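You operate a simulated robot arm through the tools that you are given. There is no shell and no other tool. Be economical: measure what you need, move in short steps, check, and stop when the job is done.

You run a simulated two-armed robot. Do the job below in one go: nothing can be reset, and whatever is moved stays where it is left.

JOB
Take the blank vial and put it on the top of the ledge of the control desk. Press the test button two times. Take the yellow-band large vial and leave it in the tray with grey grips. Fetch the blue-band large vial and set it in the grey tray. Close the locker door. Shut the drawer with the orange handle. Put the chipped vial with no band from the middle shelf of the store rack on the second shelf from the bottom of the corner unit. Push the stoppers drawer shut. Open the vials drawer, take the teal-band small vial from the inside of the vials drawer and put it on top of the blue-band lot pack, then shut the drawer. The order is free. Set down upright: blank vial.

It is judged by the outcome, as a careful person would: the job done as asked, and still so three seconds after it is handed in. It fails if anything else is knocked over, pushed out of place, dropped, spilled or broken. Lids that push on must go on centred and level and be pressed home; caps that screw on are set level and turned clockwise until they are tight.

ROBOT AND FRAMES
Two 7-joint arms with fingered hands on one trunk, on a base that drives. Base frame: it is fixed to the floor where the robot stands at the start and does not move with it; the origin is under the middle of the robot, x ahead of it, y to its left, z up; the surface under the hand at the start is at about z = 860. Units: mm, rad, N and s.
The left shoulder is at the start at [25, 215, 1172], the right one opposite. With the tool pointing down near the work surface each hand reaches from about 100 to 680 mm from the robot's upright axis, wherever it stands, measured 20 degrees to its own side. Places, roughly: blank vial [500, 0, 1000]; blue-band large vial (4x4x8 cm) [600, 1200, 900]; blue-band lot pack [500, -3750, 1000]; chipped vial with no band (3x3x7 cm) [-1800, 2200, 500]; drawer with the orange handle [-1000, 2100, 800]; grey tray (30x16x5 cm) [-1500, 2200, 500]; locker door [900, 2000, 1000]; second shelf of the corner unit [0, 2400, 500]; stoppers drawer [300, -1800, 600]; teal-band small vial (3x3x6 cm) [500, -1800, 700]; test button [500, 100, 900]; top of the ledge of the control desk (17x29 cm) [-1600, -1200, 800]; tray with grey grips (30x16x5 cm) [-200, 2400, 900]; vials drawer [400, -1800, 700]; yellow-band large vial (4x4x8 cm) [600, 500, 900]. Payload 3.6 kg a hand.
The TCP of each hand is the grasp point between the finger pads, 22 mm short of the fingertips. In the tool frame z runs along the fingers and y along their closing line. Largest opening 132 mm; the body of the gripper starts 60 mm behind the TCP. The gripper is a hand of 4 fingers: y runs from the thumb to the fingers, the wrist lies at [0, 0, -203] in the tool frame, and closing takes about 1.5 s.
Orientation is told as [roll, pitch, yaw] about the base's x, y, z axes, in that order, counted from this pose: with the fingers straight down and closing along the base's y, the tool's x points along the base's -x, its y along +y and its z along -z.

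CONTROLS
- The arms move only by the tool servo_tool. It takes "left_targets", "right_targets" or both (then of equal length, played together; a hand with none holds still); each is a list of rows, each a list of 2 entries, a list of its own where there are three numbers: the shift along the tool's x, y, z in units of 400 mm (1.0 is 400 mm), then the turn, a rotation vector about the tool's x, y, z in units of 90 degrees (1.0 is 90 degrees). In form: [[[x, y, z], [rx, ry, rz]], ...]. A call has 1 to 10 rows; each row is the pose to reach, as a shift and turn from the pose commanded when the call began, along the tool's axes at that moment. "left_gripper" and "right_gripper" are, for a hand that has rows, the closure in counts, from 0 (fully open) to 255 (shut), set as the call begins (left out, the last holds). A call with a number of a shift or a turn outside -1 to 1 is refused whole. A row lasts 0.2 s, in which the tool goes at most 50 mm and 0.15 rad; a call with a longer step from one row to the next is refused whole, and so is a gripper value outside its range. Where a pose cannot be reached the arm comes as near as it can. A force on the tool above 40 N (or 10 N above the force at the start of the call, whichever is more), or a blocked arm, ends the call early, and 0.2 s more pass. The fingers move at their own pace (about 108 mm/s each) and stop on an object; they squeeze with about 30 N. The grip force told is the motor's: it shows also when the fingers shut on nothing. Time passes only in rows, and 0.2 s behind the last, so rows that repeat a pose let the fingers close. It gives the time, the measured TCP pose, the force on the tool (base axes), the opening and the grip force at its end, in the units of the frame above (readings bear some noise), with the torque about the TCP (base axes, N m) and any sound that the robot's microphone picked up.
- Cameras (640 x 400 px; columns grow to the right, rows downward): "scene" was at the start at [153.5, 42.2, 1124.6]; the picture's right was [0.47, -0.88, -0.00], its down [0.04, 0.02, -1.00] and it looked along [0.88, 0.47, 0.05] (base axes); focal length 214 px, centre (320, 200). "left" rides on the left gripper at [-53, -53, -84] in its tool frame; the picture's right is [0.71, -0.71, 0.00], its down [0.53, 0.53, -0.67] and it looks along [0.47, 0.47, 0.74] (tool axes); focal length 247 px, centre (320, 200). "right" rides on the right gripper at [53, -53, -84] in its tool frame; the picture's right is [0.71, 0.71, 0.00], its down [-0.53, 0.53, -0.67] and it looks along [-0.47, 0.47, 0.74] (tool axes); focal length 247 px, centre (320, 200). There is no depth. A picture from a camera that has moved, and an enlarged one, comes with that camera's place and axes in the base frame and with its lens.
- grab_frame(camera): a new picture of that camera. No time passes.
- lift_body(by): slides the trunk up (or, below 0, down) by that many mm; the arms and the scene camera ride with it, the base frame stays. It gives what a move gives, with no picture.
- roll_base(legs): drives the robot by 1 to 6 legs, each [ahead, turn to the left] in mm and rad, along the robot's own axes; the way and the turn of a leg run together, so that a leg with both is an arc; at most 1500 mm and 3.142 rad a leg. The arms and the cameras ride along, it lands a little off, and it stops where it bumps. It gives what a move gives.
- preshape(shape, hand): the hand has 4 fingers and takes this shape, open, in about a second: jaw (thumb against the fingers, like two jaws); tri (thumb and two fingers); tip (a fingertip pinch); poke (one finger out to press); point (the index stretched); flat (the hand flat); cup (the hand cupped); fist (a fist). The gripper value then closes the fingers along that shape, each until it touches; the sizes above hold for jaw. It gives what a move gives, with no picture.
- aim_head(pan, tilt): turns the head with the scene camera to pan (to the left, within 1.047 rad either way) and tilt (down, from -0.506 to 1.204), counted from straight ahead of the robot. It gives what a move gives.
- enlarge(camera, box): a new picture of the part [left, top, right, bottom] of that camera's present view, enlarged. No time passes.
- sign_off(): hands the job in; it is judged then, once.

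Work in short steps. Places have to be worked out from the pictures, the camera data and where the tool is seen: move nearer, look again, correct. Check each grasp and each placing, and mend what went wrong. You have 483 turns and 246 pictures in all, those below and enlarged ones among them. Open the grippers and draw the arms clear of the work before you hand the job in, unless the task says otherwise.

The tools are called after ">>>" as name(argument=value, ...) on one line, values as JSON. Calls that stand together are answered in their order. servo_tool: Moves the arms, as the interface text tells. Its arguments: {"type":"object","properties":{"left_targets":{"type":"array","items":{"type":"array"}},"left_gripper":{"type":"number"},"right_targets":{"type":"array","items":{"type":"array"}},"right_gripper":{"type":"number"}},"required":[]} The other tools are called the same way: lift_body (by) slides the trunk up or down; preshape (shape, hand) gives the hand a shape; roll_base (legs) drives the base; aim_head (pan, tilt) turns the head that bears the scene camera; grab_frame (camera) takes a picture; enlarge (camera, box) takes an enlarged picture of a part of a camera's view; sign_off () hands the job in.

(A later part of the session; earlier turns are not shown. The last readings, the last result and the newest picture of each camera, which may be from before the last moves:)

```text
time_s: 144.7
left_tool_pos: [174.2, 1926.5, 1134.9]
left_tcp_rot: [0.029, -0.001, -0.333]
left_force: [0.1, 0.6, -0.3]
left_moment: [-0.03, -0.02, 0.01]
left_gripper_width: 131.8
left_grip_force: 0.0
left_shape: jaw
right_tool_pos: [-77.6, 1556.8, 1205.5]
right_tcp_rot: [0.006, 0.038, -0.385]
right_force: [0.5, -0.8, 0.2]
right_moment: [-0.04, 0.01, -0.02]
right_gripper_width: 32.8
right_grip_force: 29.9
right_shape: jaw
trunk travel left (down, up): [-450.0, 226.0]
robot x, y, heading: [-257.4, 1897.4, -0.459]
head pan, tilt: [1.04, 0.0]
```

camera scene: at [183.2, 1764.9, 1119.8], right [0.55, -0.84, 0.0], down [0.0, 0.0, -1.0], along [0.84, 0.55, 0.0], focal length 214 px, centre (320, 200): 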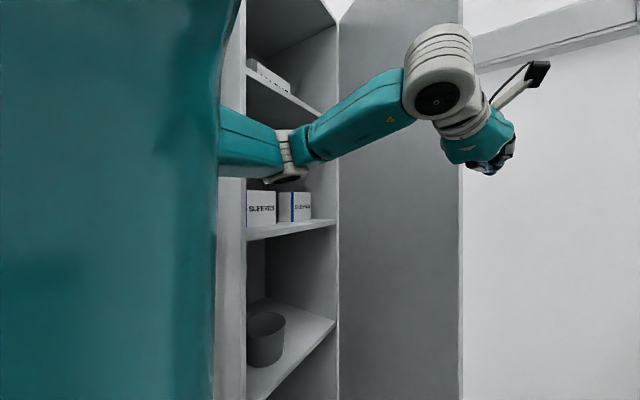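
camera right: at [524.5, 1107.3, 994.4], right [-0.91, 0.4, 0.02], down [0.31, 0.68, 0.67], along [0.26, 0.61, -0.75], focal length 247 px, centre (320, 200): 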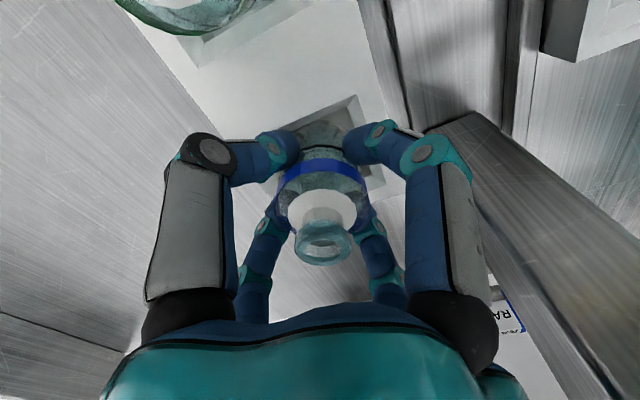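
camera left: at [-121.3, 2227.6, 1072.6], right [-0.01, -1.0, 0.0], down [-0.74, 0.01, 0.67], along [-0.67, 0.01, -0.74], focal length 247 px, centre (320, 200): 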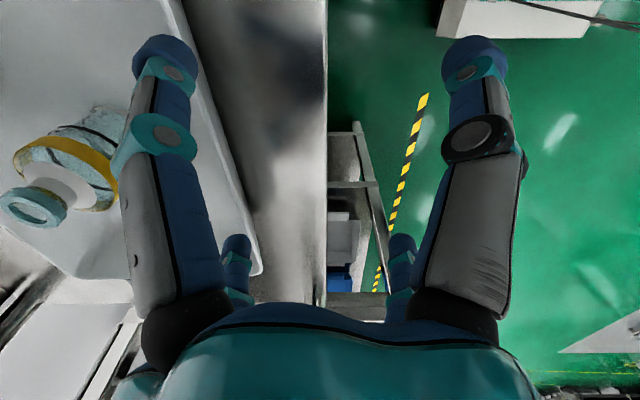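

I turn to face -y, move away from the unit, then travel in -x toward the store rack.

>>> roll_base(legs=[[0, -0.56], [0, -0.56], [280, 0]])

>>> roll_base(legs=[[0, -0.78], [0, -0.78]])

>>> aim_head(pan=-0.6, tilt=0.35)

>>> grab_frame(camera="scene")

```text
time_s: 146.4
left_tool_pos: [143.8, 1760.9, 1136.9]
left_tcp_rot: [0.034, -0.002, -0.715]
left_force: [-1.1, -0.8, 0.4]
left_moment: [0.02, -0.06, 0.02]
left_gripper_width: 132.0
left_grip_force: 0.0
left_shape: jaw
right_tool_pos: [-228.7, 1513.7, 1204.8]
right_tcp_rot: [0.007, 0.037, -0.765]
right_force: [-0.7, 0.0, 0.8]
right_moment: [0.01, -0.04, 0.02]
right_gripper_width: 33.3
right_grip_force: 30.3
right_shape: jaw
trunk travel left (down, up): [-450.0, 226.0]
robot x, y, heading: [-272.3, 1891.8, -0.708]
head pan, tilt: [1.04, 0.0]
stopped in leg 1: the robot was blocked; the commanded pose is now the measured one
```

```text
time_s: 150.1
left_tool_pos: [-224.2, 1460.7, 1137.2]
left_tcp_rot: [0.034, -0.001, -1.877]
left_force: [-0.7, -0.1, -0.4]
left_moment: [-0.03, -0.05, 0.02]
left_gripper_width: 131.8
left_grip_force: 0.1
left_shape: jaw
right_tool_pos: [-599.7, 1705.3, 1205.3]
right_tcp_rot: [0.006, 0.038, -1.93]
right_force: [-0.5, 1.6, -1.2]
right_moment: [-0.02, 0.02, 0.0]
right_gripper_width: 32.7
right_grip_force: 29.7
right_shape: jaw
trunk travel left (down, up): [-450.0, 226.0]
robot x, y, heading: [-230.2, 1882.3, -1.881]
head pan, tilt: [1.04, 0.0]
stopped in leg 2: the robot was blocked; the commanded pose is now the measured one
```

```text
time_s: 151.8
left_tool_pos: [-220.7, 1458.2, 1136.3]
left_tcp_rot: [0.032, 0.001, -1.879]
left_force: [0.5, 0.2, -1.1]
left_moment: [-0.01, 0.03, -0.01]
left_gripper_width: 132.0
left_grip_force: 0.1
left_shape: jaw
right_tool_pos: [-596.7, 1704.4, 1205.5]
right_tcp_rot: [0.004, 0.038, -1.93]
right_force: [0.2, 0.3, -0.6]
right_moment: [0.0, 0.0, 0.0]
right_gripper_width: 33.0
right_grip_force: 29.9
right_shape: jaw
trunk travel left (down, up): [-450.0, 226.0]
robot x, y, heading: [-231.4, 1888.7, -1.879]
head pan, tilt: [-0.6, 0.351]
```

```text
169 pictures are left
camera scene: at [-329.1, 1756.1, 1087.3], right [-0.61, 0.79, 0.0], down [0.27, 0.21, -0.94], along [-0.74, -0.57, -0.34], focal length 214 px, centre (320, 200)
```

scene: 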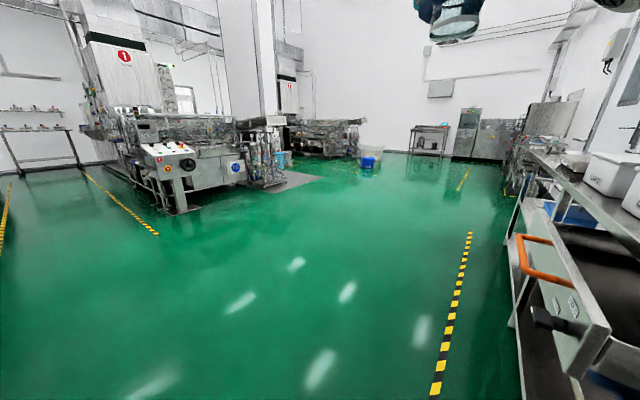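

I drive away from the unit first, then turn to face -x.

>>> roll_base(legs=[[420, 0], [0, -0.63], [0, -0.63]])

>>> aim_head(pan=-0.8, tilt=0.45)

>>> grab_frame(camera="scene")

```text
time_s: 156.8
left_tool_pos: [-646.8, 1165.1, 1136.4]
left_tcp_rot: [0.035, 0.0, -2.626]
left_force: [-0.7, -0.3, 0.2]
left_moment: [0.01, 0.0, -0.03]
left_gripper_width: 132.1
left_grip_force: 0.0
left_shape: jaw
right_tool_pos: [-752.9, 1600.9, 1206.8]
right_tcp_rot: [0.007, 0.039, -2.681]
right_force: [0.1, -0.8, -1.0]
right_moment: [-0.06, -0.03, 0.01]
right_gripper_width: 32.9
right_grip_force: 29.7
right_shape: jaw
trunk travel left (down, up): [-450.0, 226.0]
robot x, y, heading: [-339.0, 1447.2, -2.641]
head pan, tilt: [-0.6, 0.351]
stopped in leg 3: the robot was blocked; the commanded pose is now the measured one
```

```text
time_s: 157.6
left_tool_pos: [-644.9, 1162.0, 1137.2]
left_tcp_rot: [0.032, 0.0, -2.627]
left_force: [-0.3, 0.1, -0.9]
left_moment: [-0.01, -0.02, 0.02]
left_gripper_width: 132.0
left_grip_force: 0.1
left_shape: jaw
right_tool_pos: [-752.0, 1597.4, 1205.9]
right_tcp_rot: [0.005, 0.039, -2.679]
right_force: [0.5, 0.1, 0.7]
right_moment: [-0.02, -0.01, -0.01]
right_gripper_width: 32.6
right_grip_force: 30.3
right_shape: jaw
trunk travel left (down, up): [-450.0, 226.0]
robot x, y, heading: [-343.4, 1454.3, -2.641]
head pan, tilt: [-0.799, 0.45]
```

```text
168 pictures are left
camera scene: at [-501.2, 1443.9, 1078.1], right [0.29, 0.96, 0.0], down [0.42, -0.13, -0.9], along [-0.86, 0.26, -0.44], focal length 214 px, centre (320, 200)
```

scene: 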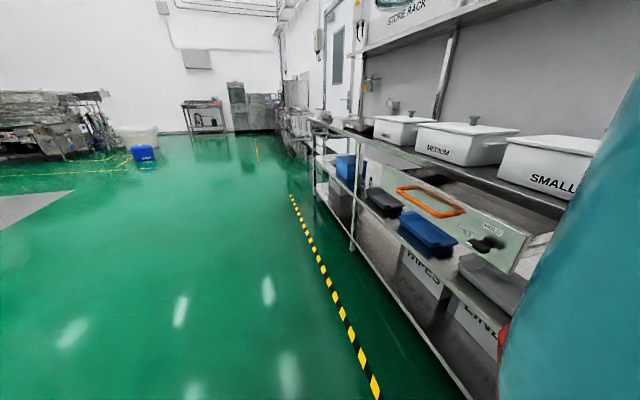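

I zoom to see which trays lie on the middle shelf of the store rack.

>>> enlarge(camera="scene", box=[280, 90, 540, 330])

```text
1.67 times, centred on (410, 210) of scene
camera zoom: at [-501.2, 1443.9, 1078.1], right [0.29, 0.96, 0.0], down [0.42, -0.13, -0.9], along [-0.86, 0.26, -0.44], focal length 358 px, centre (170, 183)
```

zoom: 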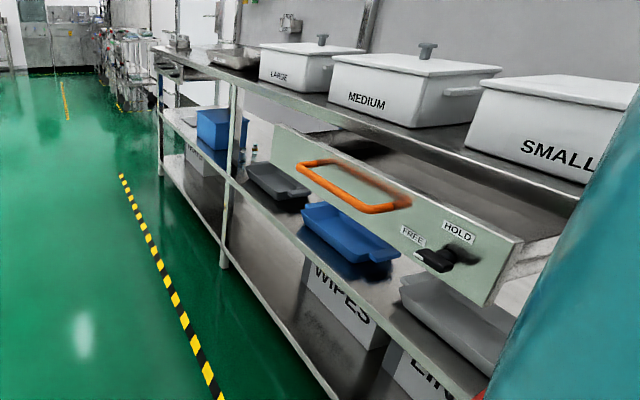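

The listed grey tray (x ≈ -1500) is the left, dark-grey one. I drive to face it.

>>> roll_base(legs=[[0, -0.5], [1150, 0]])

>>> roll_base(legs=[[0, -0.5], [0, -0.5], [0, -0.57]])

>>> aim_head(pan=0.0, tilt=0.5)

>>> grab_frame(camera="scene")

```text
time_s: 164.9
left_tool_pos: [-1915.2, 1320.4, 1134.7]
left_tcp_rot: [0.033, 0.002, -3.113]
left_force: [-0.8, -0.3, -0.2]
left_moment: [-0.04, 0.03, 0.02]
left_gripper_width: 131.8
left_grip_force: 0.1
left_shape: jaw
right_tool_pos: [-1803.8, 1754.6, 1207.0]
right_tcp_rot: [0.007, 0.038, 3.117]
right_force: [0.1, -0.1, -1.7]
right_moment: [-0.01, 0.01, -0.03]
right_gripper_width: 32.7
right_grip_force: 29.2
right_shape: jaw
trunk travel left (down, up): [-450.0, 226.0]
robot x, y, heading: [-1511.9, 1431.5, -3.124]
head pan, tilt: [-0.799, 0.45]
```

```text
time_s: 167.7
left_tool_pos: [-1884.6, 1619.8, 1136.9]
left_tcp_rot: [0.034, 0.001, 2.426]
left_force: [1.2, 0.2, 0.1]
left_moment: [-0.02, 0.01, 0.04]
left_gripper_width: 131.9
left_grip_force: 0.1
left_shape: jaw
right_tool_pos: [-1509.0, 1867.4, 1207.9]
right_tcp_rot: [0.009, 0.039, 2.373]
right_force: [0.5, 0.3, -1.0]
right_moment: [-0.05, 0.01, 0.0]
right_gripper_width: 32.8
right_grip_force: 30.1
right_shape: jaw
trunk travel left (down, up): [-450.0, 226.0]
robot x, y, heading: [-1531.8, 1408.7, 2.405]
head pan, tilt: [-0.799, 0.45]
stopped in leg 2: the robot was blocked; the commanded pose is now the measured one
```

```text
time_s: 168.8
left_tool_pos: [-1885.9, 1619.1, 1136.9]
left_tcp_rot: [0.03, 0.002, 2.427]
left_force: [-0.2, -0.6, 0.3]
left_moment: [-0.03, 0.0, -0.01]
left_gripper_width: 131.9
left_grip_force: 0.0
left_shape: jaw
right_tool_pos: [-1510.9, 1866.6, 1208.5]
right_tcp_rot: [0.006, 0.039, 2.375]
right_force: [0.0, 1.1, -0.2]
right_moment: [0.03, 0.0, 0.01]
right_gripper_width: 32.8
right_grip_force: 29.4
right_shape: jaw
trunk travel left (down, up): [-450.0, 226.0]
robot x, y, heading: [-1533.8, 1404.4, 2.4]
head pan, tilt: [0.0, 0.499]
```

```text
166 pictures are left
camera scene: at [-1656.1, 1522.7, 1073.6], right [0.68, 0.74, 0.0], down [0.35, -0.32, -0.88], along [-0.65, 0.59, -0.48], focal length 214 px, centre (320, 200)
```

scene: 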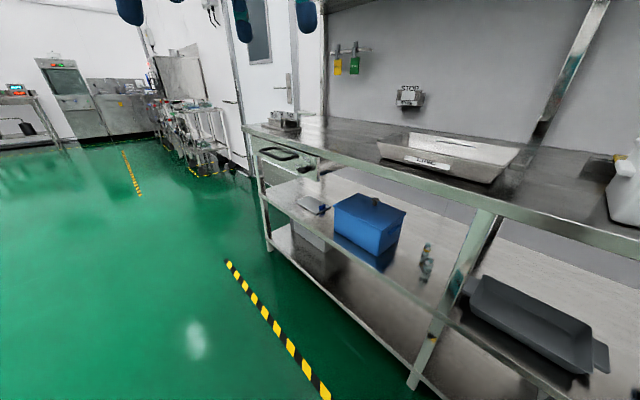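

The chipped vial stands on the middle shelf near (-1790, 2130) and the dark tray at right. I complete the turn.

>>> roll_base(legs=[[0, -0.42], [0, -0.41]])

>>> grab_frame(camera="scene")

```text
time_s: 171.6
left_tool_pos: [-1649.5, 1808.9, 1137.6]
left_tcp_rot: [0.035, 0.004, 1.68]
left_force: [-0.3, -1.5, 0.2]
left_moment: [-0.01, -0.02, -0.02]
left_gripper_width: 132.0
left_grip_force: 0.2
left_shape: jaw
right_tool_pos: [-1205.9, 1734.1, 1207.9]
right_tcp_rot: [0.006, 0.037, 1.629]
right_force: [0.4, 0.3, -0.3]
right_moment: [-0.03, 0.03, 0.0]
right_gripper_width: 32.9
right_grip_force: 29.6
right_shape: jaw
trunk travel left (down, up): [-450.0, 226.0]
robot x, y, heading: [-1565.3, 1410.3, 1.634]
head pan, tilt: [0.0, 0.499]
stopped in leg 2: the robot was blocked; the commanded pose is now the measured one
```

```text
165 pictures are left
camera scene: at [-1575.8, 1577.1, 1073.7], right [1.0, 0.07, 0.0], down [0.03, -0.48, -0.88], along [-0.06, 0.88, -0.48], focal length 214 px, centre (320, 200)
```

scene: 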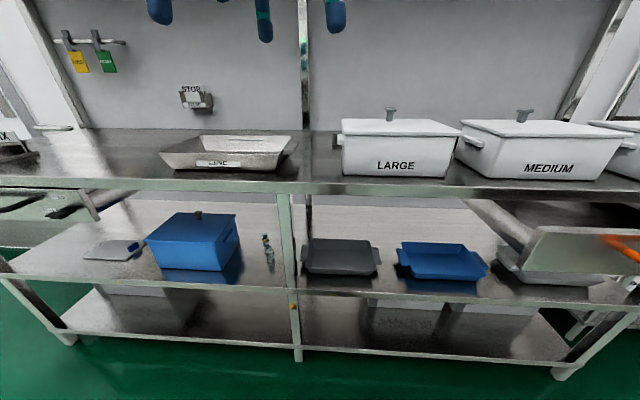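

Geometry: rack front at y ≈ 2077, middle shelf z ≈ 475, worktop underside ≈ 816; dark tray x -1674..-1400, y ≈ 2110..2255; chipped vial ≈ (-1820, 2215); post at x ≈ -1721. I shift the base left/forward to about (-1680, 1570).

>>> roll_base(legs=[[0, 0.5], [190, 0], [0, -0.56]])

>>> servo_tool(left_targets=[[[0.08, 0, 0], [0, 0, 0]], [[0.16, 0.02, 0], [0, 0, 0]], [[0.25, 0.04, 0], [0, 0, 0]]])

>>> lift_body(by=-380)

>>> aim_head(pan=-0.1, tilt=0.3)

>>> grab_frame(camera="scene")

```text
time_s: 176.1
left_tool_pos: [-1728.9, 1972.9, 1138.0]
left_tcp_rot: [0.031, 0.002, 1.625]
left_force: [0.1, -0.3, 0.0]
left_moment: [0.02, 0.01, 0.01]
left_gripper_width: 132.0
left_grip_force: 0.0
left_shape: jaw
right_tool_pos: [-1290.4, 1874.2, 1207.8]
right_tcp_rot: [0.004, 0.038, 1.57]
right_force: [0.0, 0.9, -0.9]
right_moment: [-0.01, -0.02, 0.0]
right_gripper_width: 32.6
right_grip_force: 30.4
right_shape: jaw
trunk travel left (down, up): [-450.0, 226.0]
robot x, y, heading: [-1678.5, 1566.0, 1.581]
head pan, tilt: [0.0, 0.499]
```

```text
time_s: 176.9
left_tool_pos: [-1740.2, 1868.4, 1138.7]
left_tcp_rot: [0.031, 0.002, 1.624]
left_force: [0.2, -0.7, 1.2]
left_moment: [-0.03, -0.02, 0.0]
left_gripper_width: 131.9
left_grip_force: 0.1
left_shape: jaw
right_tool_pos: [-1290.1, 1872.6, 1208.9]
right_tcp_rot: [0.004, 0.038, 1.572]
right_force: [-0.2, 0.8, 0.3]
right_moment: [0.01, 0.01, 0.0]
right_gripper_width: 32.4
right_grip_force: 29.9
right_shape: jaw
trunk travel left (down, up): [-450.0, 226.0]
robot x, y, heading: [-1675.3, 1565.0, 1.579]
head pan, tilt: [0.0, 0.499]
```

```text
time_s: 180.6
left_tool_pos: [-1735.7, 1851.7, 774.4]
left_tcp_rot: [0.03, -0.051, 1.619]
left_force: [0.0, -0.1, 0.1]
left_moment: [-0.01, 0.01, 0.0]
left_gripper_width: 132.1
left_grip_force: 0.0
left_shape: jaw
right_tool_pos: [-1286.3, 1850.6, 835.1]
right_tcp_rot: [0.012, 0.012, 1.57]
right_force: [0.9, -0.1, -0.5]
right_moment: [-0.02, -0.03, -0.04]
right_gripper_width: 32.4
right_grip_force: 29.9
right_shape: jaw
trunk travel left (down, up): [-70.0, 606.0]
robot x, y, heading: [-1675.4, 1568.5, 1.583]
head pan, tilt: [0.0, 0.499]
```

```text
time_s: 181.3
left_tool_pos: [-1735.7, 1851.2, 775.6]
left_tcp_rot: [0.034, -0.051, 1.621]
left_force: [-0.3, -0.5, -0.6]
left_moment: [-0.01, -0.04, -0.01]
left_gripper_width: 132.1
left_grip_force: 0.1
left_shape: jaw
right_tool_pos: [-1286.3, 1852.0, 834.3]
right_tcp_rot: [0.012, 0.011, 1.569]
right_force: [0.5, -0.1, -1.0]
right_moment: [-0.02, 0.01, 0.03]
right_gripper_width: 32.4
right_grip_force: 29.9
right_shape: jaw
trunk travel left (down, up): [-70.0, 606.0]
robot x, y, heading: [-1673.8, 1567.0, 1.583]
head pan, tilt: [-0.099, 0.3]
```

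```text
164 pictures are left
camera scene: at [-1667.4, 1713.2, 708.1], right [1.0, -0.09, -0.01], down [-0.03, -0.25, -0.97], along [0.08, 0.96, -0.25], focal length 214 px, centre (320, 200)
```

scene: 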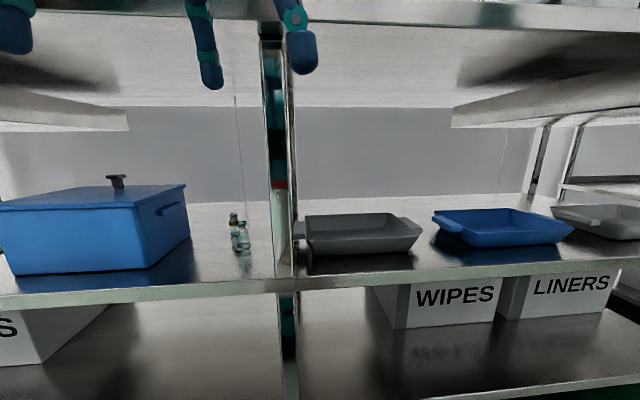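

The trunk leans slightly, so something may be touching; I look at both sides.

>>> aim_head(pan=-1.04, tilt=0.1)

>>> grab_frame(camera="scene")

>>> aim_head(pan=1.04, tilt=0.1)

>>> grab_frame(camera="scene")

```text
time_s: 182.6
left_tool_pos: [-1735.8, 1853.0, 773.8]
left_tcp_rot: [0.034, -0.047, 1.621]
left_force: [0.2, -0.1, 0.4]
left_moment: [0.01, 0.02, -0.03]
left_gripper_width: 132.0
left_grip_force: 0.1
left_shape: jaw
right_tool_pos: [-1285.3, 1852.3, 834.3]
right_tcp_rot: [0.012, 0.012, 1.569]
right_force: [0.6, -0.3, -0.8]
right_moment: [-0.05, 0.04, -0.01]
right_gripper_width: 32.7
right_grip_force: 29.6
right_shape: jaw
trunk travel left (down, up): [-70.0, 606.0]
robot x, y, heading: [-1677.0, 1564.9, 1.583]
head pan, tilt: [-1.04, 0.099]
```

```text
163 pictures are left
camera scene: at [-1596.8, 1666.9, 724.2], right [0.52, -0.86, -0.04], down [-0.09, 0.0, -1.0], along [0.85, 0.52, -0.08], focal length 214 px, centre (320, 200)
```

scene: 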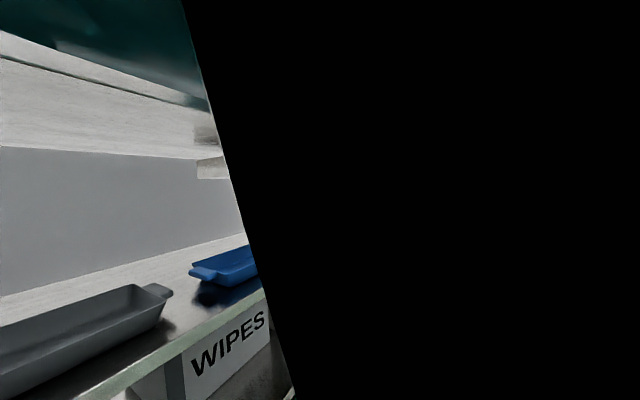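

```text
time_s: 184.5
left_tool_pos: [-1736.1, 1852.6, 774.2]
left_tcp_rot: [0.034, -0.045, 1.62]
left_force: [-0.6, 0.1, 0.5]
left_moment: [0.02, -0.01, -0.02]
left_gripper_width: 132.0
left_grip_force: 0.1
left_shape: jaw
right_tool_pos: [-1284.6, 1850.9, 833.7]
right_tcp_rot: [0.012, 0.009, 1.568]
right_force: [0.1, 0.3, 0.2]
right_moment: [0.0, -0.01, 0.0]
right_gripper_width: 32.6
right_grip_force: 30.4
right_shape: jaw
trunk travel left (down, up): [-70.0, 606.0]
robot x, y, heading: [-1676.5, 1566.4, 1.58]
head pan, tilt: [1.04, 0.099]
```

```text
162 pictures are left
camera scene: at [-1755.7, 1665.0, 724.9], right [0.5, 0.87, 0.04], down [0.08, 0.0, -1.0], along [-0.86, 0.5, -0.07], focal length 214 px, centre (320, 200)
```

scene: 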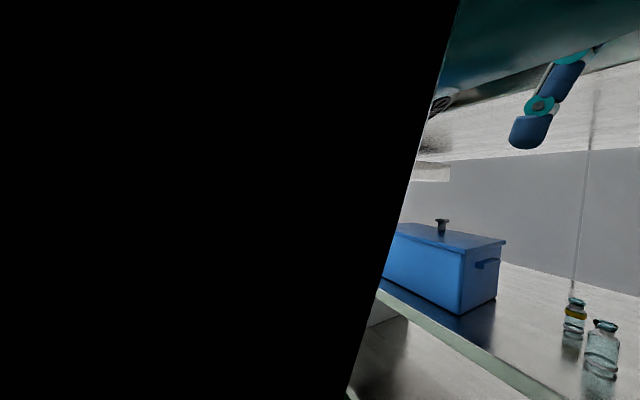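

The elbows rest on the worktop edge. I raise the trunk 80 mm, back the base up 200 mm, then lower again.

>>> lift_body(by=80)

>>> roll_base(legs=[[-200, 0]])

>>> lift_body(by=-100)

>>> aim_head(pan=0.0, tilt=0.2)

>>> grab_frame(camera="scene")

```text
time_s: 185.7
left_tool_pos: [-1740.1, 1870.8, 838.6]
left_tcp_rot: [0.031, 0.001, 1.624]
left_force: [-0.4, -0.2, 0.4]
left_moment: [0.01, -0.02, -0.02]
left_gripper_width: 132.0
left_grip_force: 0.0
left_shape: jaw
right_tool_pos: [-1291.0, 1873.0, 909.4]
right_tcp_rot: [0.004, 0.041, 1.571]
right_force: [1.0, 0.4, 0.5]
right_moment: [0.01, -0.02, 0.02]
right_gripper_width: 32.8
right_grip_force: 29.4
right_shape: jaw
trunk travel left (down, up): [-150.0, 526.0]
robot x, y, heading: [-1675.5, 1567.4, 1.579]
head pan, tilt: [1.04, 0.099]
```

```text
time_s: 187.3
left_tool_pos: [-1738.3, 1669.6, 838.9]
left_tcp_rot: [0.033, 0.002, 1.624]
left_force: [0.0, 0.7, -0.5]
left_moment: [-0.03, -0.04, 0.02]
left_gripper_width: 132.0
left_grip_force: 0.0
left_shape: jaw
right_tool_pos: [-1288.3, 1670.5, 908.7]
right_tcp_rot: [0.003, 0.039, 1.568]
right_force: [-0.6, 0.0, -1.0]
right_moment: [-0.01, -0.01, 0.04]
right_gripper_width: 32.6
right_grip_force: 29.8
right_shape: jaw
trunk travel left (down, up): [-150.0, 526.0]
robot x, y, heading: [-1675.7, 1371.9, 1.581]
head pan, tilt: [1.04, 0.099]
```

```text
time_s: 188.6
left_tool_pos: [-1737.0, 1668.9, 739.4]
left_tcp_rot: [0.032, 0.0, 1.622]
left_force: [0.3, -0.7, 0.7]
left_moment: [0.04, 0.0, -0.03]
left_gripper_width: 132.1
left_grip_force: 0.1
left_shape: jaw
right_tool_pos: [-1288.0, 1669.8, 809.1]
right_tcp_rot: [0.002, 0.04, 1.57]
right_force: [-0.8, 0.1, -0.7]
right_moment: [-0.04, -0.02, 0.02]
right_gripper_width: 32.4
right_grip_force: 30.4
right_shape: jaw
trunk travel left (down, up): [-50.0, 626.0]
robot x, y, heading: [-1673.0, 1366.6, 1.571]
head pan, tilt: [1.04, 0.099]
```

```text
time_s: 189.9
left_tool_pos: [-1736.5, 1668.9, 739.6]
left_tcp_rot: [0.032, 0.003, 1.624]
left_force: [0.1, 0.1, 1.1]
left_moment: [0.0, -0.02, -0.02]
left_gripper_width: 132.3
left_grip_force: 0.2
left_shape: jaw
right_tool_pos: [-1288.8, 1671.0, 809.4]
right_tcp_rot: [0.002, 0.04, 1.569]
right_force: [-0.5, -0.5, 0.3]
right_moment: [0.0, 0.0, -0.01]
right_gripper_width: 32.5
right_grip_force: 30.3
right_shape: jaw
trunk travel left (down, up): [-50.0, 626.0]
robot x, y, heading: [-1676.8, 1367.1, 1.574]
head pan, tilt: [0.0, 0.201]
```

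```text
161 pictures are left
camera scene: at [-1677.6, 1543.1, 687.4], right [1.0, 0.01, 0.0], down [0.0, -0.2, -0.98], along [-0.01, 0.98, -0.2], focal length 214 px, centre (320, 200)
```

scene: 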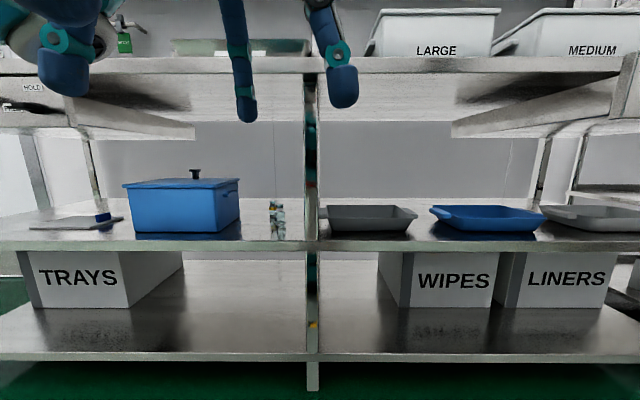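

Upright again. I move the right hand (with the blue vial) in front of the dark tray with a forward tilt, and shift the left hand aside.

>>> servo_tool(right_targets=[[[-0.02, 0.08, 0.02], [0, 0, 0]], [[-0.05, 0.17, 0.05], [0, -0.06, 0]], [[-0.1, 0.26, 0.09], [0, -0.13, 0]], [[-0.15, 0.35, 0.14], [0, -0.2, 0]], [[-0.2, 0.44, 0.19], [0, -0.27, 0]], [[-0.26, 0.52, 0.24], [0, -0.34, 0]], [[-0.32, 0.58, 0.3], [0, -0.4, 0]], [[-0.375, 0.6225, 0.35], [0, -0.446, 0]]], left_targets=[[[0.0, 0.04, 0], [0, 0, 0]], [[0, 0.08, 0], [0, 0, 0]], [[0, 0.12, 0], [0, 0, 0]], [[0, 0.16, 0], [0, 0, 0]], [[0, 0.2, 0], [0, 0, 0]], [[0, 0.24, 0], [0, 0, 0]], [[0, 0.24, 0], [0, 0, 0]], [[0, 0.24, 0], [0, 0, 0]]])

>>> aim_head(pan=-0.3, tilt=0.2)

>>> grab_frame(camera="scene")

>>> grab_frame(camera="right")

```text
time_s: 191.7
left_tool_pos: [-1833.8, 1663.7, 740.8]
left_tcp_rot: [0.031, 0.001, 1.621]
left_force: [-0.2, 0.2, -0.7]
left_moment: [0.04, 0.01, 0.0]
left_gripper_width: 132.2
left_grip_force: 0.1
left_shape: jaw
right_tool_pos: [-1509.0, 1822.9, 691.5]
right_tcp_rot: [0.006, -0.664, 1.566]
right_force: [-0.7, 0.1, -1.1]
right_moment: [0.01, -0.01, -0.02]
right_gripper_width: 32.8
right_grip_force: 29.9
right_shape: jaw
right hand out of reach, approached as far as the arm can: row 7, 8
trunk travel left (down, up): [-50.0, 626.0]
robot x, y, heading: [-1676.6, 1364.6, 1.576]
head pan, tilt: [0.0, 0.201]
```

```text
time_s: 192.5
left_tool_pos: [-1832.6, 1664.1, 741.4]
left_tcp_rot: [0.032, 0.001, 1.624]
left_force: [0.1, -0.1, -0.1]
left_moment: [-0.05, 0.0, -0.02]
left_gripper_width: 131.7
left_grip_force: 0.0
left_shape: jaw
right_tool_pos: [-1508.9, 1822.4, 691.0]
right_tcp_rot: [0.006, -0.66, 1.566]
right_force: [-0.3, -0.3, -0.8]
right_moment: [0.0, 0.01, 0.03]
right_gripper_width: 32.5
right_grip_force: 30.3
right_shape: jaw
trunk travel left (down, up): [-50.0, 626.0]
robot x, y, heading: [-1675.1, 1365.4, 1.578]
head pan, tilt: [-0.3, 0.201]
```

```text
160 pictures are left
camera scene: at [-1650.0, 1539.3, 687.4], right [0.96, -0.29, 0.0], down [-0.06, -0.19, -0.98], along [0.28, 0.94, -0.2], focal length 214 px, centre (320, 200)
```

scene: 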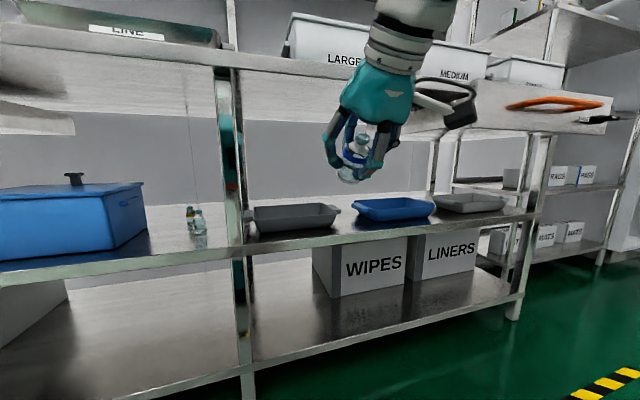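

```text
159 pictures are left
camera right: at [-1456.3, 1728.5, 723.6], right [-0.71, -0.56, -0.43], down [-0.52, 0.01, 0.85], along [-0.47, 0.83, -0.29], focal length 247 px, centre (320, 200)
```

right: 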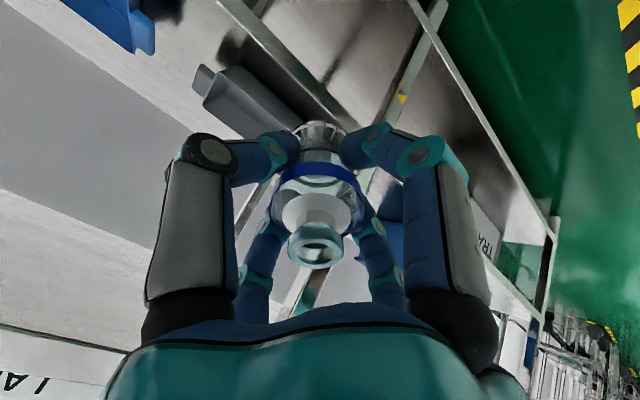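

I extend the right hand lower and nearer to the rack front (z ≈ 570) before driving in.

>>> servo_tool(right_targets=[[[0.006, 0.01, 0.09], [0, 0, 0]], [[0.012, 0.02, 0.18], [0, 0, 0]], [[0.02, 0.035, 0.27], [0, 0, 0]], [[0.026, 0.05, 0.36], [0, 0, 0]], [[0.026, 0.05, 0.36], [0, 0, 0]]])

>>> grab_frame(camera="scene")

```text
time_s: 193.7
left_tool_pos: [-1833.4, 1663.8, 742.7]
left_tcp_rot: [0.031, 0.001, 1.624]
left_force: [1.2, 0.3, -0.1]
left_moment: [0.01, 0.01, 0.01]
left_gripper_width: 132.0
left_grip_force: 0.0
left_shape: jaw
right_tool_pos: [-1488.1, 1878.3, 609.0]
right_tcp_rot: [0.008, -0.662, 1.566]
right_force: [0.3, -0.9, -0.1]
right_moment: [0.02, 0.01, 0.02]
right_gripper_width: 32.8
right_grip_force: 29.8
right_shape: jaw
right hand out of reach, approached as far as the arm can: row 1, 2, 3, 4, 5
trunk travel left (down, up): [-50.0, 626.0]
robot x, y, heading: [-1677.0, 1367.9, 1.58]
head pan, tilt: [-0.3, 0.201]
```

```text
158 pictures are left
camera scene: at [-1650.0, 1539.3, 687.4], right [0.96, -0.29, 0.0], down [-0.06, -0.19, -0.98], along [0.28, 0.94, -0.2], focal length 214 px, centre (320, 200)
```

scene: 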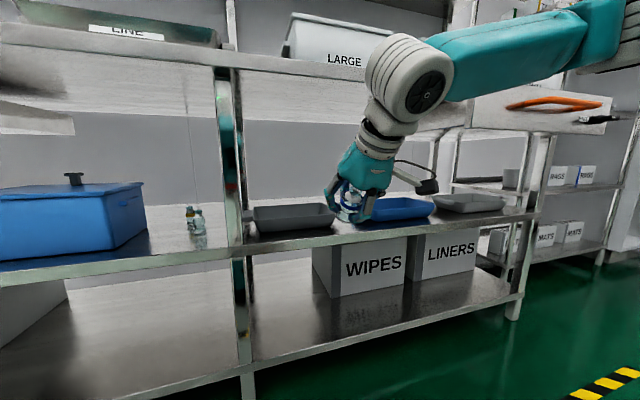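

A joint limit interferes; a more horizontal hand should be more natural. I tilt further to ~1.1 rad while reaching forward.

>>> servo_tool(right_targets=[[[-0.03, 0.02, 0.03], [0, -0.07, 0]], [[-0.06, 0.04, 0.06], [0, -0.14, 0]], [[-0.1, 0.07, 0.1], [0, -0.21, 0]], [[-0.135, 0.105, 0.1525], [0, -0.28, 0]], [[-0.135, 0.105, 0.1525], [0, -0.28, 0]]])

>>> grab_frame(camera="scene")

>>> grab_frame(camera="right")

```text
time_s: 194.9
left_tool_pos: [-1832.4, 1663.8, 741.8]
left_tcp_rot: [0.031, 0.001, 1.623]
left_force: [0.2, 0.3, 0.3]
left_moment: [-0.03, -0.02, 0.01]
left_gripper_width: 131.9
left_grip_force: 0.1
left_shape: jaw
right_tool_pos: [-1466.2, 1942.5, 624.1]
right_tcp_rot: [0.012, -1.101, 1.561]
right_force: [0.1, 0.4, 0.1]
right_moment: [0.0, 0.02, 0.0]
right_gripper_width: 32.8
right_grip_force: 30.2
right_shape: jaw
right hand out of reach, approached as far as the arm can: row 1, 2, 3, 4, 5
trunk travel left (down, up): [-50.0, 626.0]
robot x, y, heading: [-1672.5, 1364.8, 1.583]
head pan, tilt: [-0.3, 0.201]
```

```text
157 pictures are left
camera scene: at [-1649.9, 1539.3, 687.4], right [0.96, -0.29, 0.0], down [-0.06, -0.19, -0.98], along [0.28, 0.94, -0.2], focal length 214 px, centre (320, 200)
```

scene: 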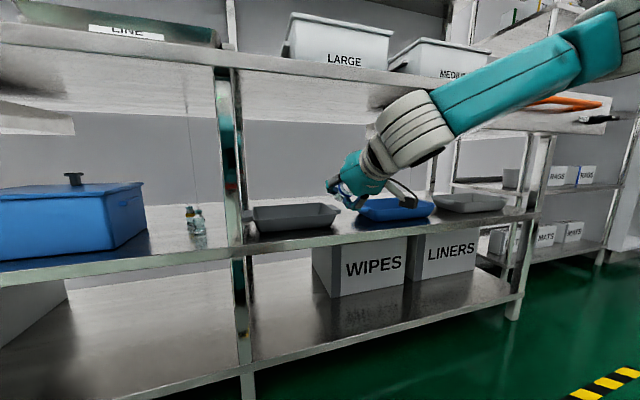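

```text
156 pictures are left
camera right: at [-1414.1, 1843.7, 614.6], right [-0.71, -0.32, -0.63], down [-0.52, -0.36, 0.77], along [-0.47, 0.88, 0.09], focal length 247 px, centre (320, 200)
```

right: 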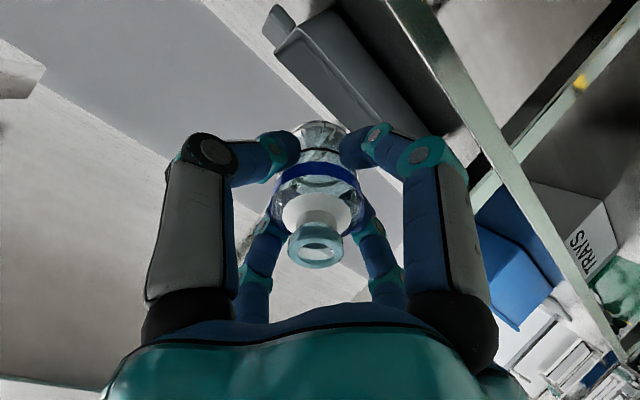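

The right arm cannot come further inward at this height, so the base must shift ~100 mm in -x. I do a reverse wiggle.

>>> roll_base(legs=[[0, -0.4], [-240, 0], [0, 0.4]])

```text
time_s: 199.2
left_tool_pos: [-1921.8, 1441.7, 742.5]
left_tcp_rot: [0.031, 0.001, 1.614]
left_force: [0.4, -0.8, -0.2]
left_moment: [0.0, 0.04, -0.01]
left_gripper_width: 131.9
left_grip_force: 0.1
left_shape: jaw
right_tool_pos: [-1550.6, 1716.8, 626.8]
right_tcp_rot: [0.02, -1.098, 1.552]
right_force: [0.6, 0.2, -0.5]
right_moment: [0.03, 0.04, 0.01]
right_gripper_width: 32.5
right_grip_force: 29.9
right_shape: jaw
trunk travel left (down, up): [-50.0, 626.0]
robot x, y, heading: [-1760.8, 1142.3, 1.571]
head pan, tilt: [-0.3, 0.201]
```

Now the hand lines up with the tray (x ≈ -1550). I drive forward 270 mm and look.

>>> roll_base(legs=[[270, 0]])

>>> aim_head(pan=-0.2, tilt=0.2)

>>> grab_frame(camera="scene")

>>> grab_frame(camera="right")

```text
time_s: 201.1
left_tool_pos: [-1922.9, 1713.3, 742.3]
left_tcp_rot: [0.03, 0.001, 1.611]
left_force: [0.1, -0.8, -0.3]
left_moment: [-0.01, 0.03, -0.02]
left_gripper_width: 131.8
left_grip_force: 0.0
left_shape: jaw
right_tool_pos: [-1549.7, 1985.9, 628.0]
right_tcp_rot: [0.021, -1.097, 1.548]
right_force: [-0.6, 0.6, 0.2]
right_moment: [-0.02, -0.02, -0.01]
right_gripper_width: 32.8
right_grip_force: 30.0
right_shape: jaw
trunk travel left (down, up): [-50.0, 626.0]
robot x, y, heading: [-1762.6, 1411.7, 1.565]
head pan, tilt: [-0.3, 0.201]
```

```text
time_s: 201.7
left_tool_pos: [-1922.2, 1713.1, 743.2]
left_tcp_rot: [0.032, 0.002, 1.609]
left_force: [0.8, 0.5, -0.4]
left_moment: [-0.03, -0.01, 0.01]
left_gripper_width: 132.0
left_grip_force: 0.0
left_shape: jaw
right_tool_pos: [-1549.4, 1987.3, 627.2]
right_tcp_rot: [0.021, -1.097, 1.55]
right_force: [-0.8, 0.0, -0.2]
right_moment: [0.02, -0.03, 0.02]
right_gripper_width: 32.6
right_grip_force: 30.2
right_shape: jaw
trunk travel left (down, up): [-50.0, 626.0]
robot x, y, heading: [-1762.7, 1411.1, 1.572]
head pan, tilt: [-0.201, 0.201]
```

```text
155 pictures are left
camera scene: at [-1741.1, 1588.6, 687.4], right [0.98, -0.2, 0.0], down [-0.04, -0.2, -0.98], along [0.2, 0.96, -0.2], focal length 214 px, centre (320, 200)
```

scene: 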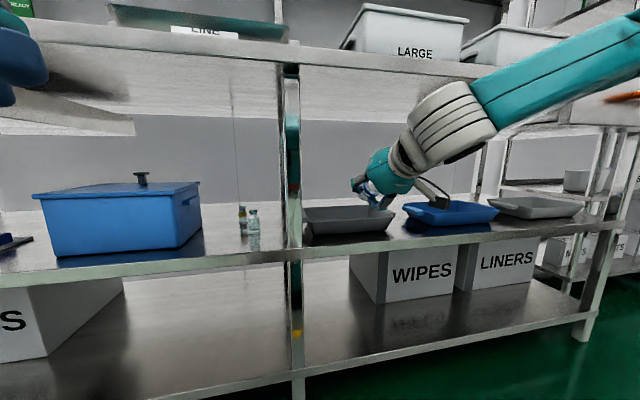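

```text
154 pictures are left
camera right: at [-1496.2, 1886.8, 618.2], right [-0.71, -0.32, -0.62], down [-0.52, -0.35, 0.78], along [-0.47, 0.88, 0.09], focal length 247 px, centre (320, 200)
```

right: 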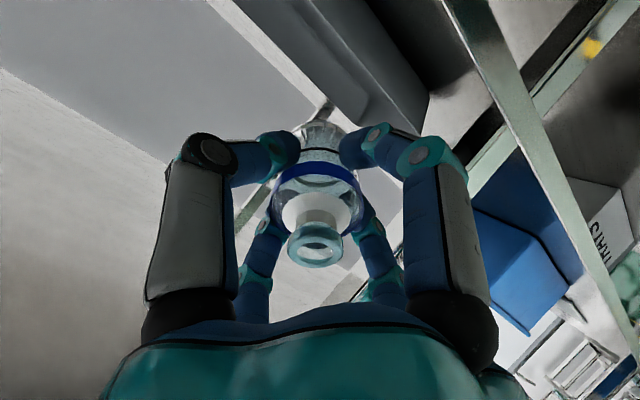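

Lined up. I reach forward with the arm 100 mm while easing the tilt to ~0.9 and lowering to z ≈ 605.

>>> servo_tool(right_targets=[[[-0.03, 0, 0.04], [0, 0.02, 0]], [[-0.05, 0, 0.08], [0, 0.05, 0]], [[-0.07, 0, 0.13], [0, 0.08, 0]], [[-0.09, 0, 0.18], [0, 0.11, 0]], [[-0.09, 0, 0.247], [0, 0.127, 0]], [[-0.09, 0, 0.247], [0, 0.127, 0]]])

>>> grab_frame(camera="scene")

```text
time_s: 203.1
left_tool_pos: [-1923.2, 1713.1, 742.6]
left_tcp_rot: [0.033, 0.002, 1.607]
left_force: [0.5, -0.7, 0.1]
left_moment: [-0.01, 0.0, 0.01]
left_gripper_width: 132.2
left_grip_force: 0.0
left_shape: jaw
right_tool_pos: [-1530.1, 2045.4, 626.1]
right_tcp_rot: [0.016, -0.9, 1.555]
right_force: [-0.1, 0.1, 0.5]
right_moment: [-0.02, 0.02, 0.02]
right_gripper_width: 32.3
right_grip_force: 30.1
right_shape: jaw
right hand out of reach, approached as far as the arm can: row 2, 3, 4, 5, 6
trunk travel left (down, up): [-50.0, 626.0]
robot x, y, heading: [-1760.0, 1412.0, 1.569]
head pan, tilt: [-0.201, 0.201]
```

```text
153 pictures are left
camera scene: at [-1741.2, 1588.6, 687.4], right [0.98, -0.2, 0.0], down [-0.04, -0.2, -0.98], along [0.2, 0.96, -0.2], focal length 214 px, centre (320, 200)
```

scene: 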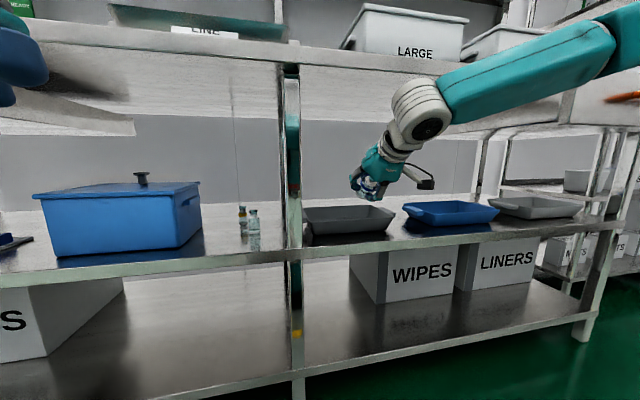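

I swing the left hand further out and back so its elbow will not reach the worktop, then lower the trunk 50 mm and drive forward.

>>> servo_tool(left_targets=[[[0.02, 0.1, 0], [0, 0, 0]], [[0.05, 0.2, 0], [0, 0, 0]], [[0.09, 0.3, 0], [0, 0, 0]], [[0.13, 0.4, 0], [0, 0, 0]], [[0.18, 0.5, 0], [0, 0, 0]], [[0.23, 0.6, 0], [0, 0, 0]]])

>>> lift_body(by=-48)

>>> aim_head(pan=0.9, tilt=0.0)

>>> grab_frame(camera="scene")

```text
time_s: 204.1
left_tool_pos: [-2035.4, 1663.8, 787.5]
left_tcp_rot: [0.012, -0.006, 1.627]
left_force: [8.3, 17.4, -5.5]
left_moment: [0.35, -0.05, 0.41]
left_gripper_width: 131.6
left_grip_force: 0.1
left_shape: jaw
left hand out of reach, approached as far as the arm can: row 2, 3, 4
right_tool_pos: [-1531.5, 2045.2, 627.2]
right_tcp_rot: [0.016, -0.899, 1.554]
right_force: [-0.2, 0.1, 0.3]
right_moment: [0.0, -0.02, -0.02]
right_gripper_width: 32.7
right_grip_force: 29.8
right_shape: jaw
trunk travel left (down, up): [-50.0, 626.0]
robot x, y, heading: [-1759.8, 1414.6, 1.568]
head pan, tilt: [-0.201, 0.201]
stopped in row 4 (left hand): the force on the tool passed its limit at 42 N (the readings are from after the stop); the commanded pose is now the measured one
```

```text
time_s: 204.7
left_tool_pos: [-2032.8, 1667.9, 767.5]
left_tcp_rot: [-0.002, 0.003, 1.637]
left_force: [9.3, 21.7, -6.8]
left_moment: [0.36, -0.03, 0.32]
left_gripper_width: 131.9
left_grip_force: 0.1
left_shape: jaw
right_tool_pos: [-1529.5, 2046.3, 602.0]
right_tcp_rot: [0.016, -0.892, 1.555]
right_force: [1.0, -0.5, 0.4]
right_moment: [-0.03, -0.02, 0.02]
right_gripper_width: 32.4
right_grip_force: 30.0
right_shape: jaw
trunk travel left (down, up): [-30.0, 646.0]
robot x, y, heading: [-1759.6, 1411.2, 1.571]
head pan, tilt: [-0.201, 0.201]
stopped: the force on the tool passed its limit at 45 N (the readings are from after the stop); the commanded pose is now the measured one
```

```text
time_s: 206.0
left_tool_pos: [-2031.6, 1668.3, 768.9]
left_tcp_rot: [-0.002, 0.001, 1.635]
left_force: [16.0, 23.0, -5.5]
left_moment: [0.26, -0.03, 0.61]
left_gripper_width: 131.6
left_grip_force: 0.1
left_shape: jaw
right_tool_pos: [-1530.0, 2046.2, 603.2]
right_tcp_rot: [0.018, -0.891, 1.557]
right_force: [0.6, 0.5, -0.3]
right_moment: [0.0, 0.01, -0.01]
right_gripper_width: 32.6
right_grip_force: 30.4
right_shape: jaw
trunk travel left (down, up): [-30.0, 646.0]
robot x, y, heading: [-1758.6, 1413.6, 1.569]
head pan, tilt: [0.901, 0.0]
```

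```text
152 pictures are left
camera scene: at [-1830.3, 1553.7, 685.9], right [0.62, 0.78, 0.0], down [0.0, 0.0, -1.0], along [-0.78, 0.62, 0.0], focal length 214 px, centre (320, 200)
```

scene: 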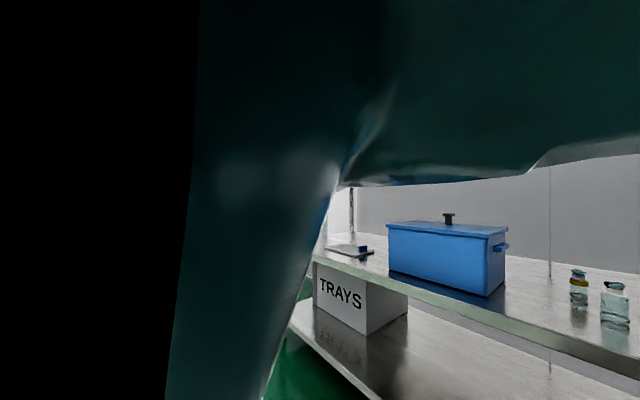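

The left hand pressed against the robot's own arm. I undo that motion.

>>> servo_tool(left_targets=[[[-0.04, -0.06, 0], [0, 0, 0]], [[-0.1, -0.15, 0], [0, 0, 0]], [[-0.14, -0.25, 0], [0, 0, 0]]])

>>> grab_frame(camera="scene")

```text
time_s: 206.8
left_tool_pos: [-1937.6, 1729.5, 768.2]
left_tcp_rot: [0.001, 0.008, 1.631]
left_force: [-0.7, -0.1, 0.6]
left_moment: [-0.03, 0.01, 0.0]
left_gripper_width: 132.2
left_grip_force: 0.0
left_shape: jaw
right_tool_pos: [-1530.0, 2046.0, 602.7]
right_tcp_rot: [0.018, -0.891, 1.556]
right_force: [0.2, -0.5, -0.4]
right_moment: [0.0, -0.03, -0.03]
right_gripper_width: 32.6
right_grip_force: 30.1
right_shape: jaw
trunk travel left (down, up): [-30.0, 646.0]
robot x, y, heading: [-1761.9, 1414.2, 1.571]
head pan, tilt: [0.901, 0.0]
```

```text
151 pictures are left
camera scene: at [-1830.5, 1553.6, 685.8], right [0.62, 0.78, 0.0], down [0.0, 0.0, -1.0], along [-0.78, 0.62, 0.0], focal length 214 px, centre (320, 200)
```

scene: 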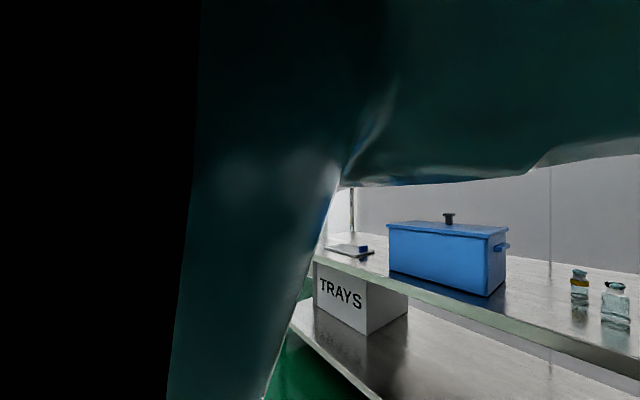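

Force is gone. I drive forward 105 mm to bring the vial above the tray, then check.

>>> roll_base(legs=[[105, 0]])

>>> aim_head(pan=-0.3, tilt=0.2)

>>> grab_frame(camera="scene")

>>> grab_frame(camera="right")

```text
time_s: 207.9
left_tool_pos: [-1937.7, 1833.6, 769.1]
left_tcp_rot: [0.0, 0.007, 1.632]
left_force: [0.8, 0.7, -0.1]
left_moment: [0.01, 0.0, 0.01]
left_gripper_width: 132.2
left_grip_force: 0.0
left_shape: jaw
right_tool_pos: [-1530.4, 2151.2, 602.8]
right_tcp_rot: [0.017, -0.892, 1.558]
right_force: [0.4, 0.1, -0.3]
right_moment: [-0.01, 0.0, 0.02]
right_gripper_width: 32.5
right_grip_force: 29.9
right_shape: jaw
trunk travel left (down, up): [-30.0, 646.0]
robot x, y, heading: [-1756.8, 1517.4, 1.569]
head pan, tilt: [0.901, 0.0]
```

```text
time_s: 209.3
left_tool_pos: [-1938.5, 1834.0, 769.9]
left_tcp_rot: [0.003, 0.006, 1.632]
left_force: [-0.5, -0.1, -0.5]
left_moment: [-0.02, 0.0, 0.0]
left_gripper_width: 131.7
left_grip_force: 0.0
left_shape: jaw
right_tool_pos: [-1529.8, 2151.0, 603.1]
right_tcp_rot: [0.017, -0.892, 1.556]
right_force: [0.3, -0.3, -0.2]
right_moment: [0.0, -0.02, 0.01]
right_gripper_width: 32.5
right_grip_force: 30.3
right_shape: jaw
trunk travel left (down, up): [-30.0, 646.0]
robot x, y, heading: [-1758.5, 1519.7, 1.571]
head pan, tilt: [-0.3, 0.201]
```

```text
150 pictures are left
camera scene: at [-1732.2, 1691.4, 667.4], right [0.96, -0.3, 0.0], down [-0.06, -0.19, -0.98], along [0.29, 0.94, -0.2], focal length 214 px, centre (320, 200)
```

scene: 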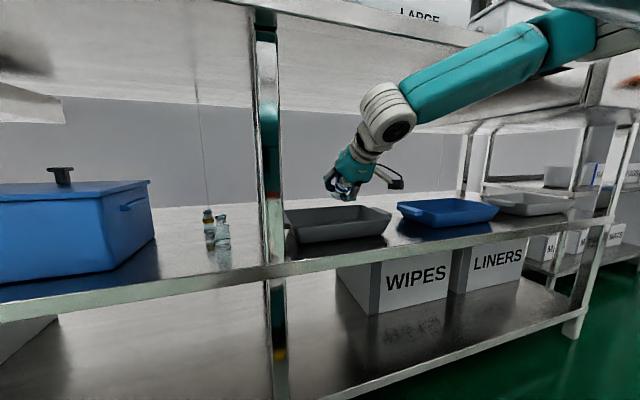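

```text
149 pictures are left
camera right: at [-1477.9, 2052.4, 613.5], right [-0.71, -0.44, -0.54], down [-0.52, -0.19, 0.83], along [-0.47, 0.88, -0.09], focal length 247 px, centre (320, 200)
```

right: 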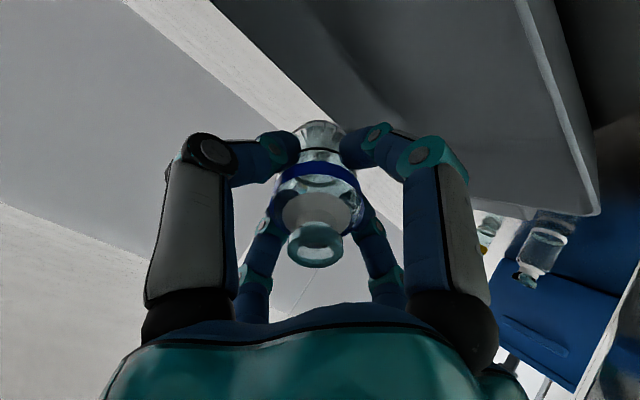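

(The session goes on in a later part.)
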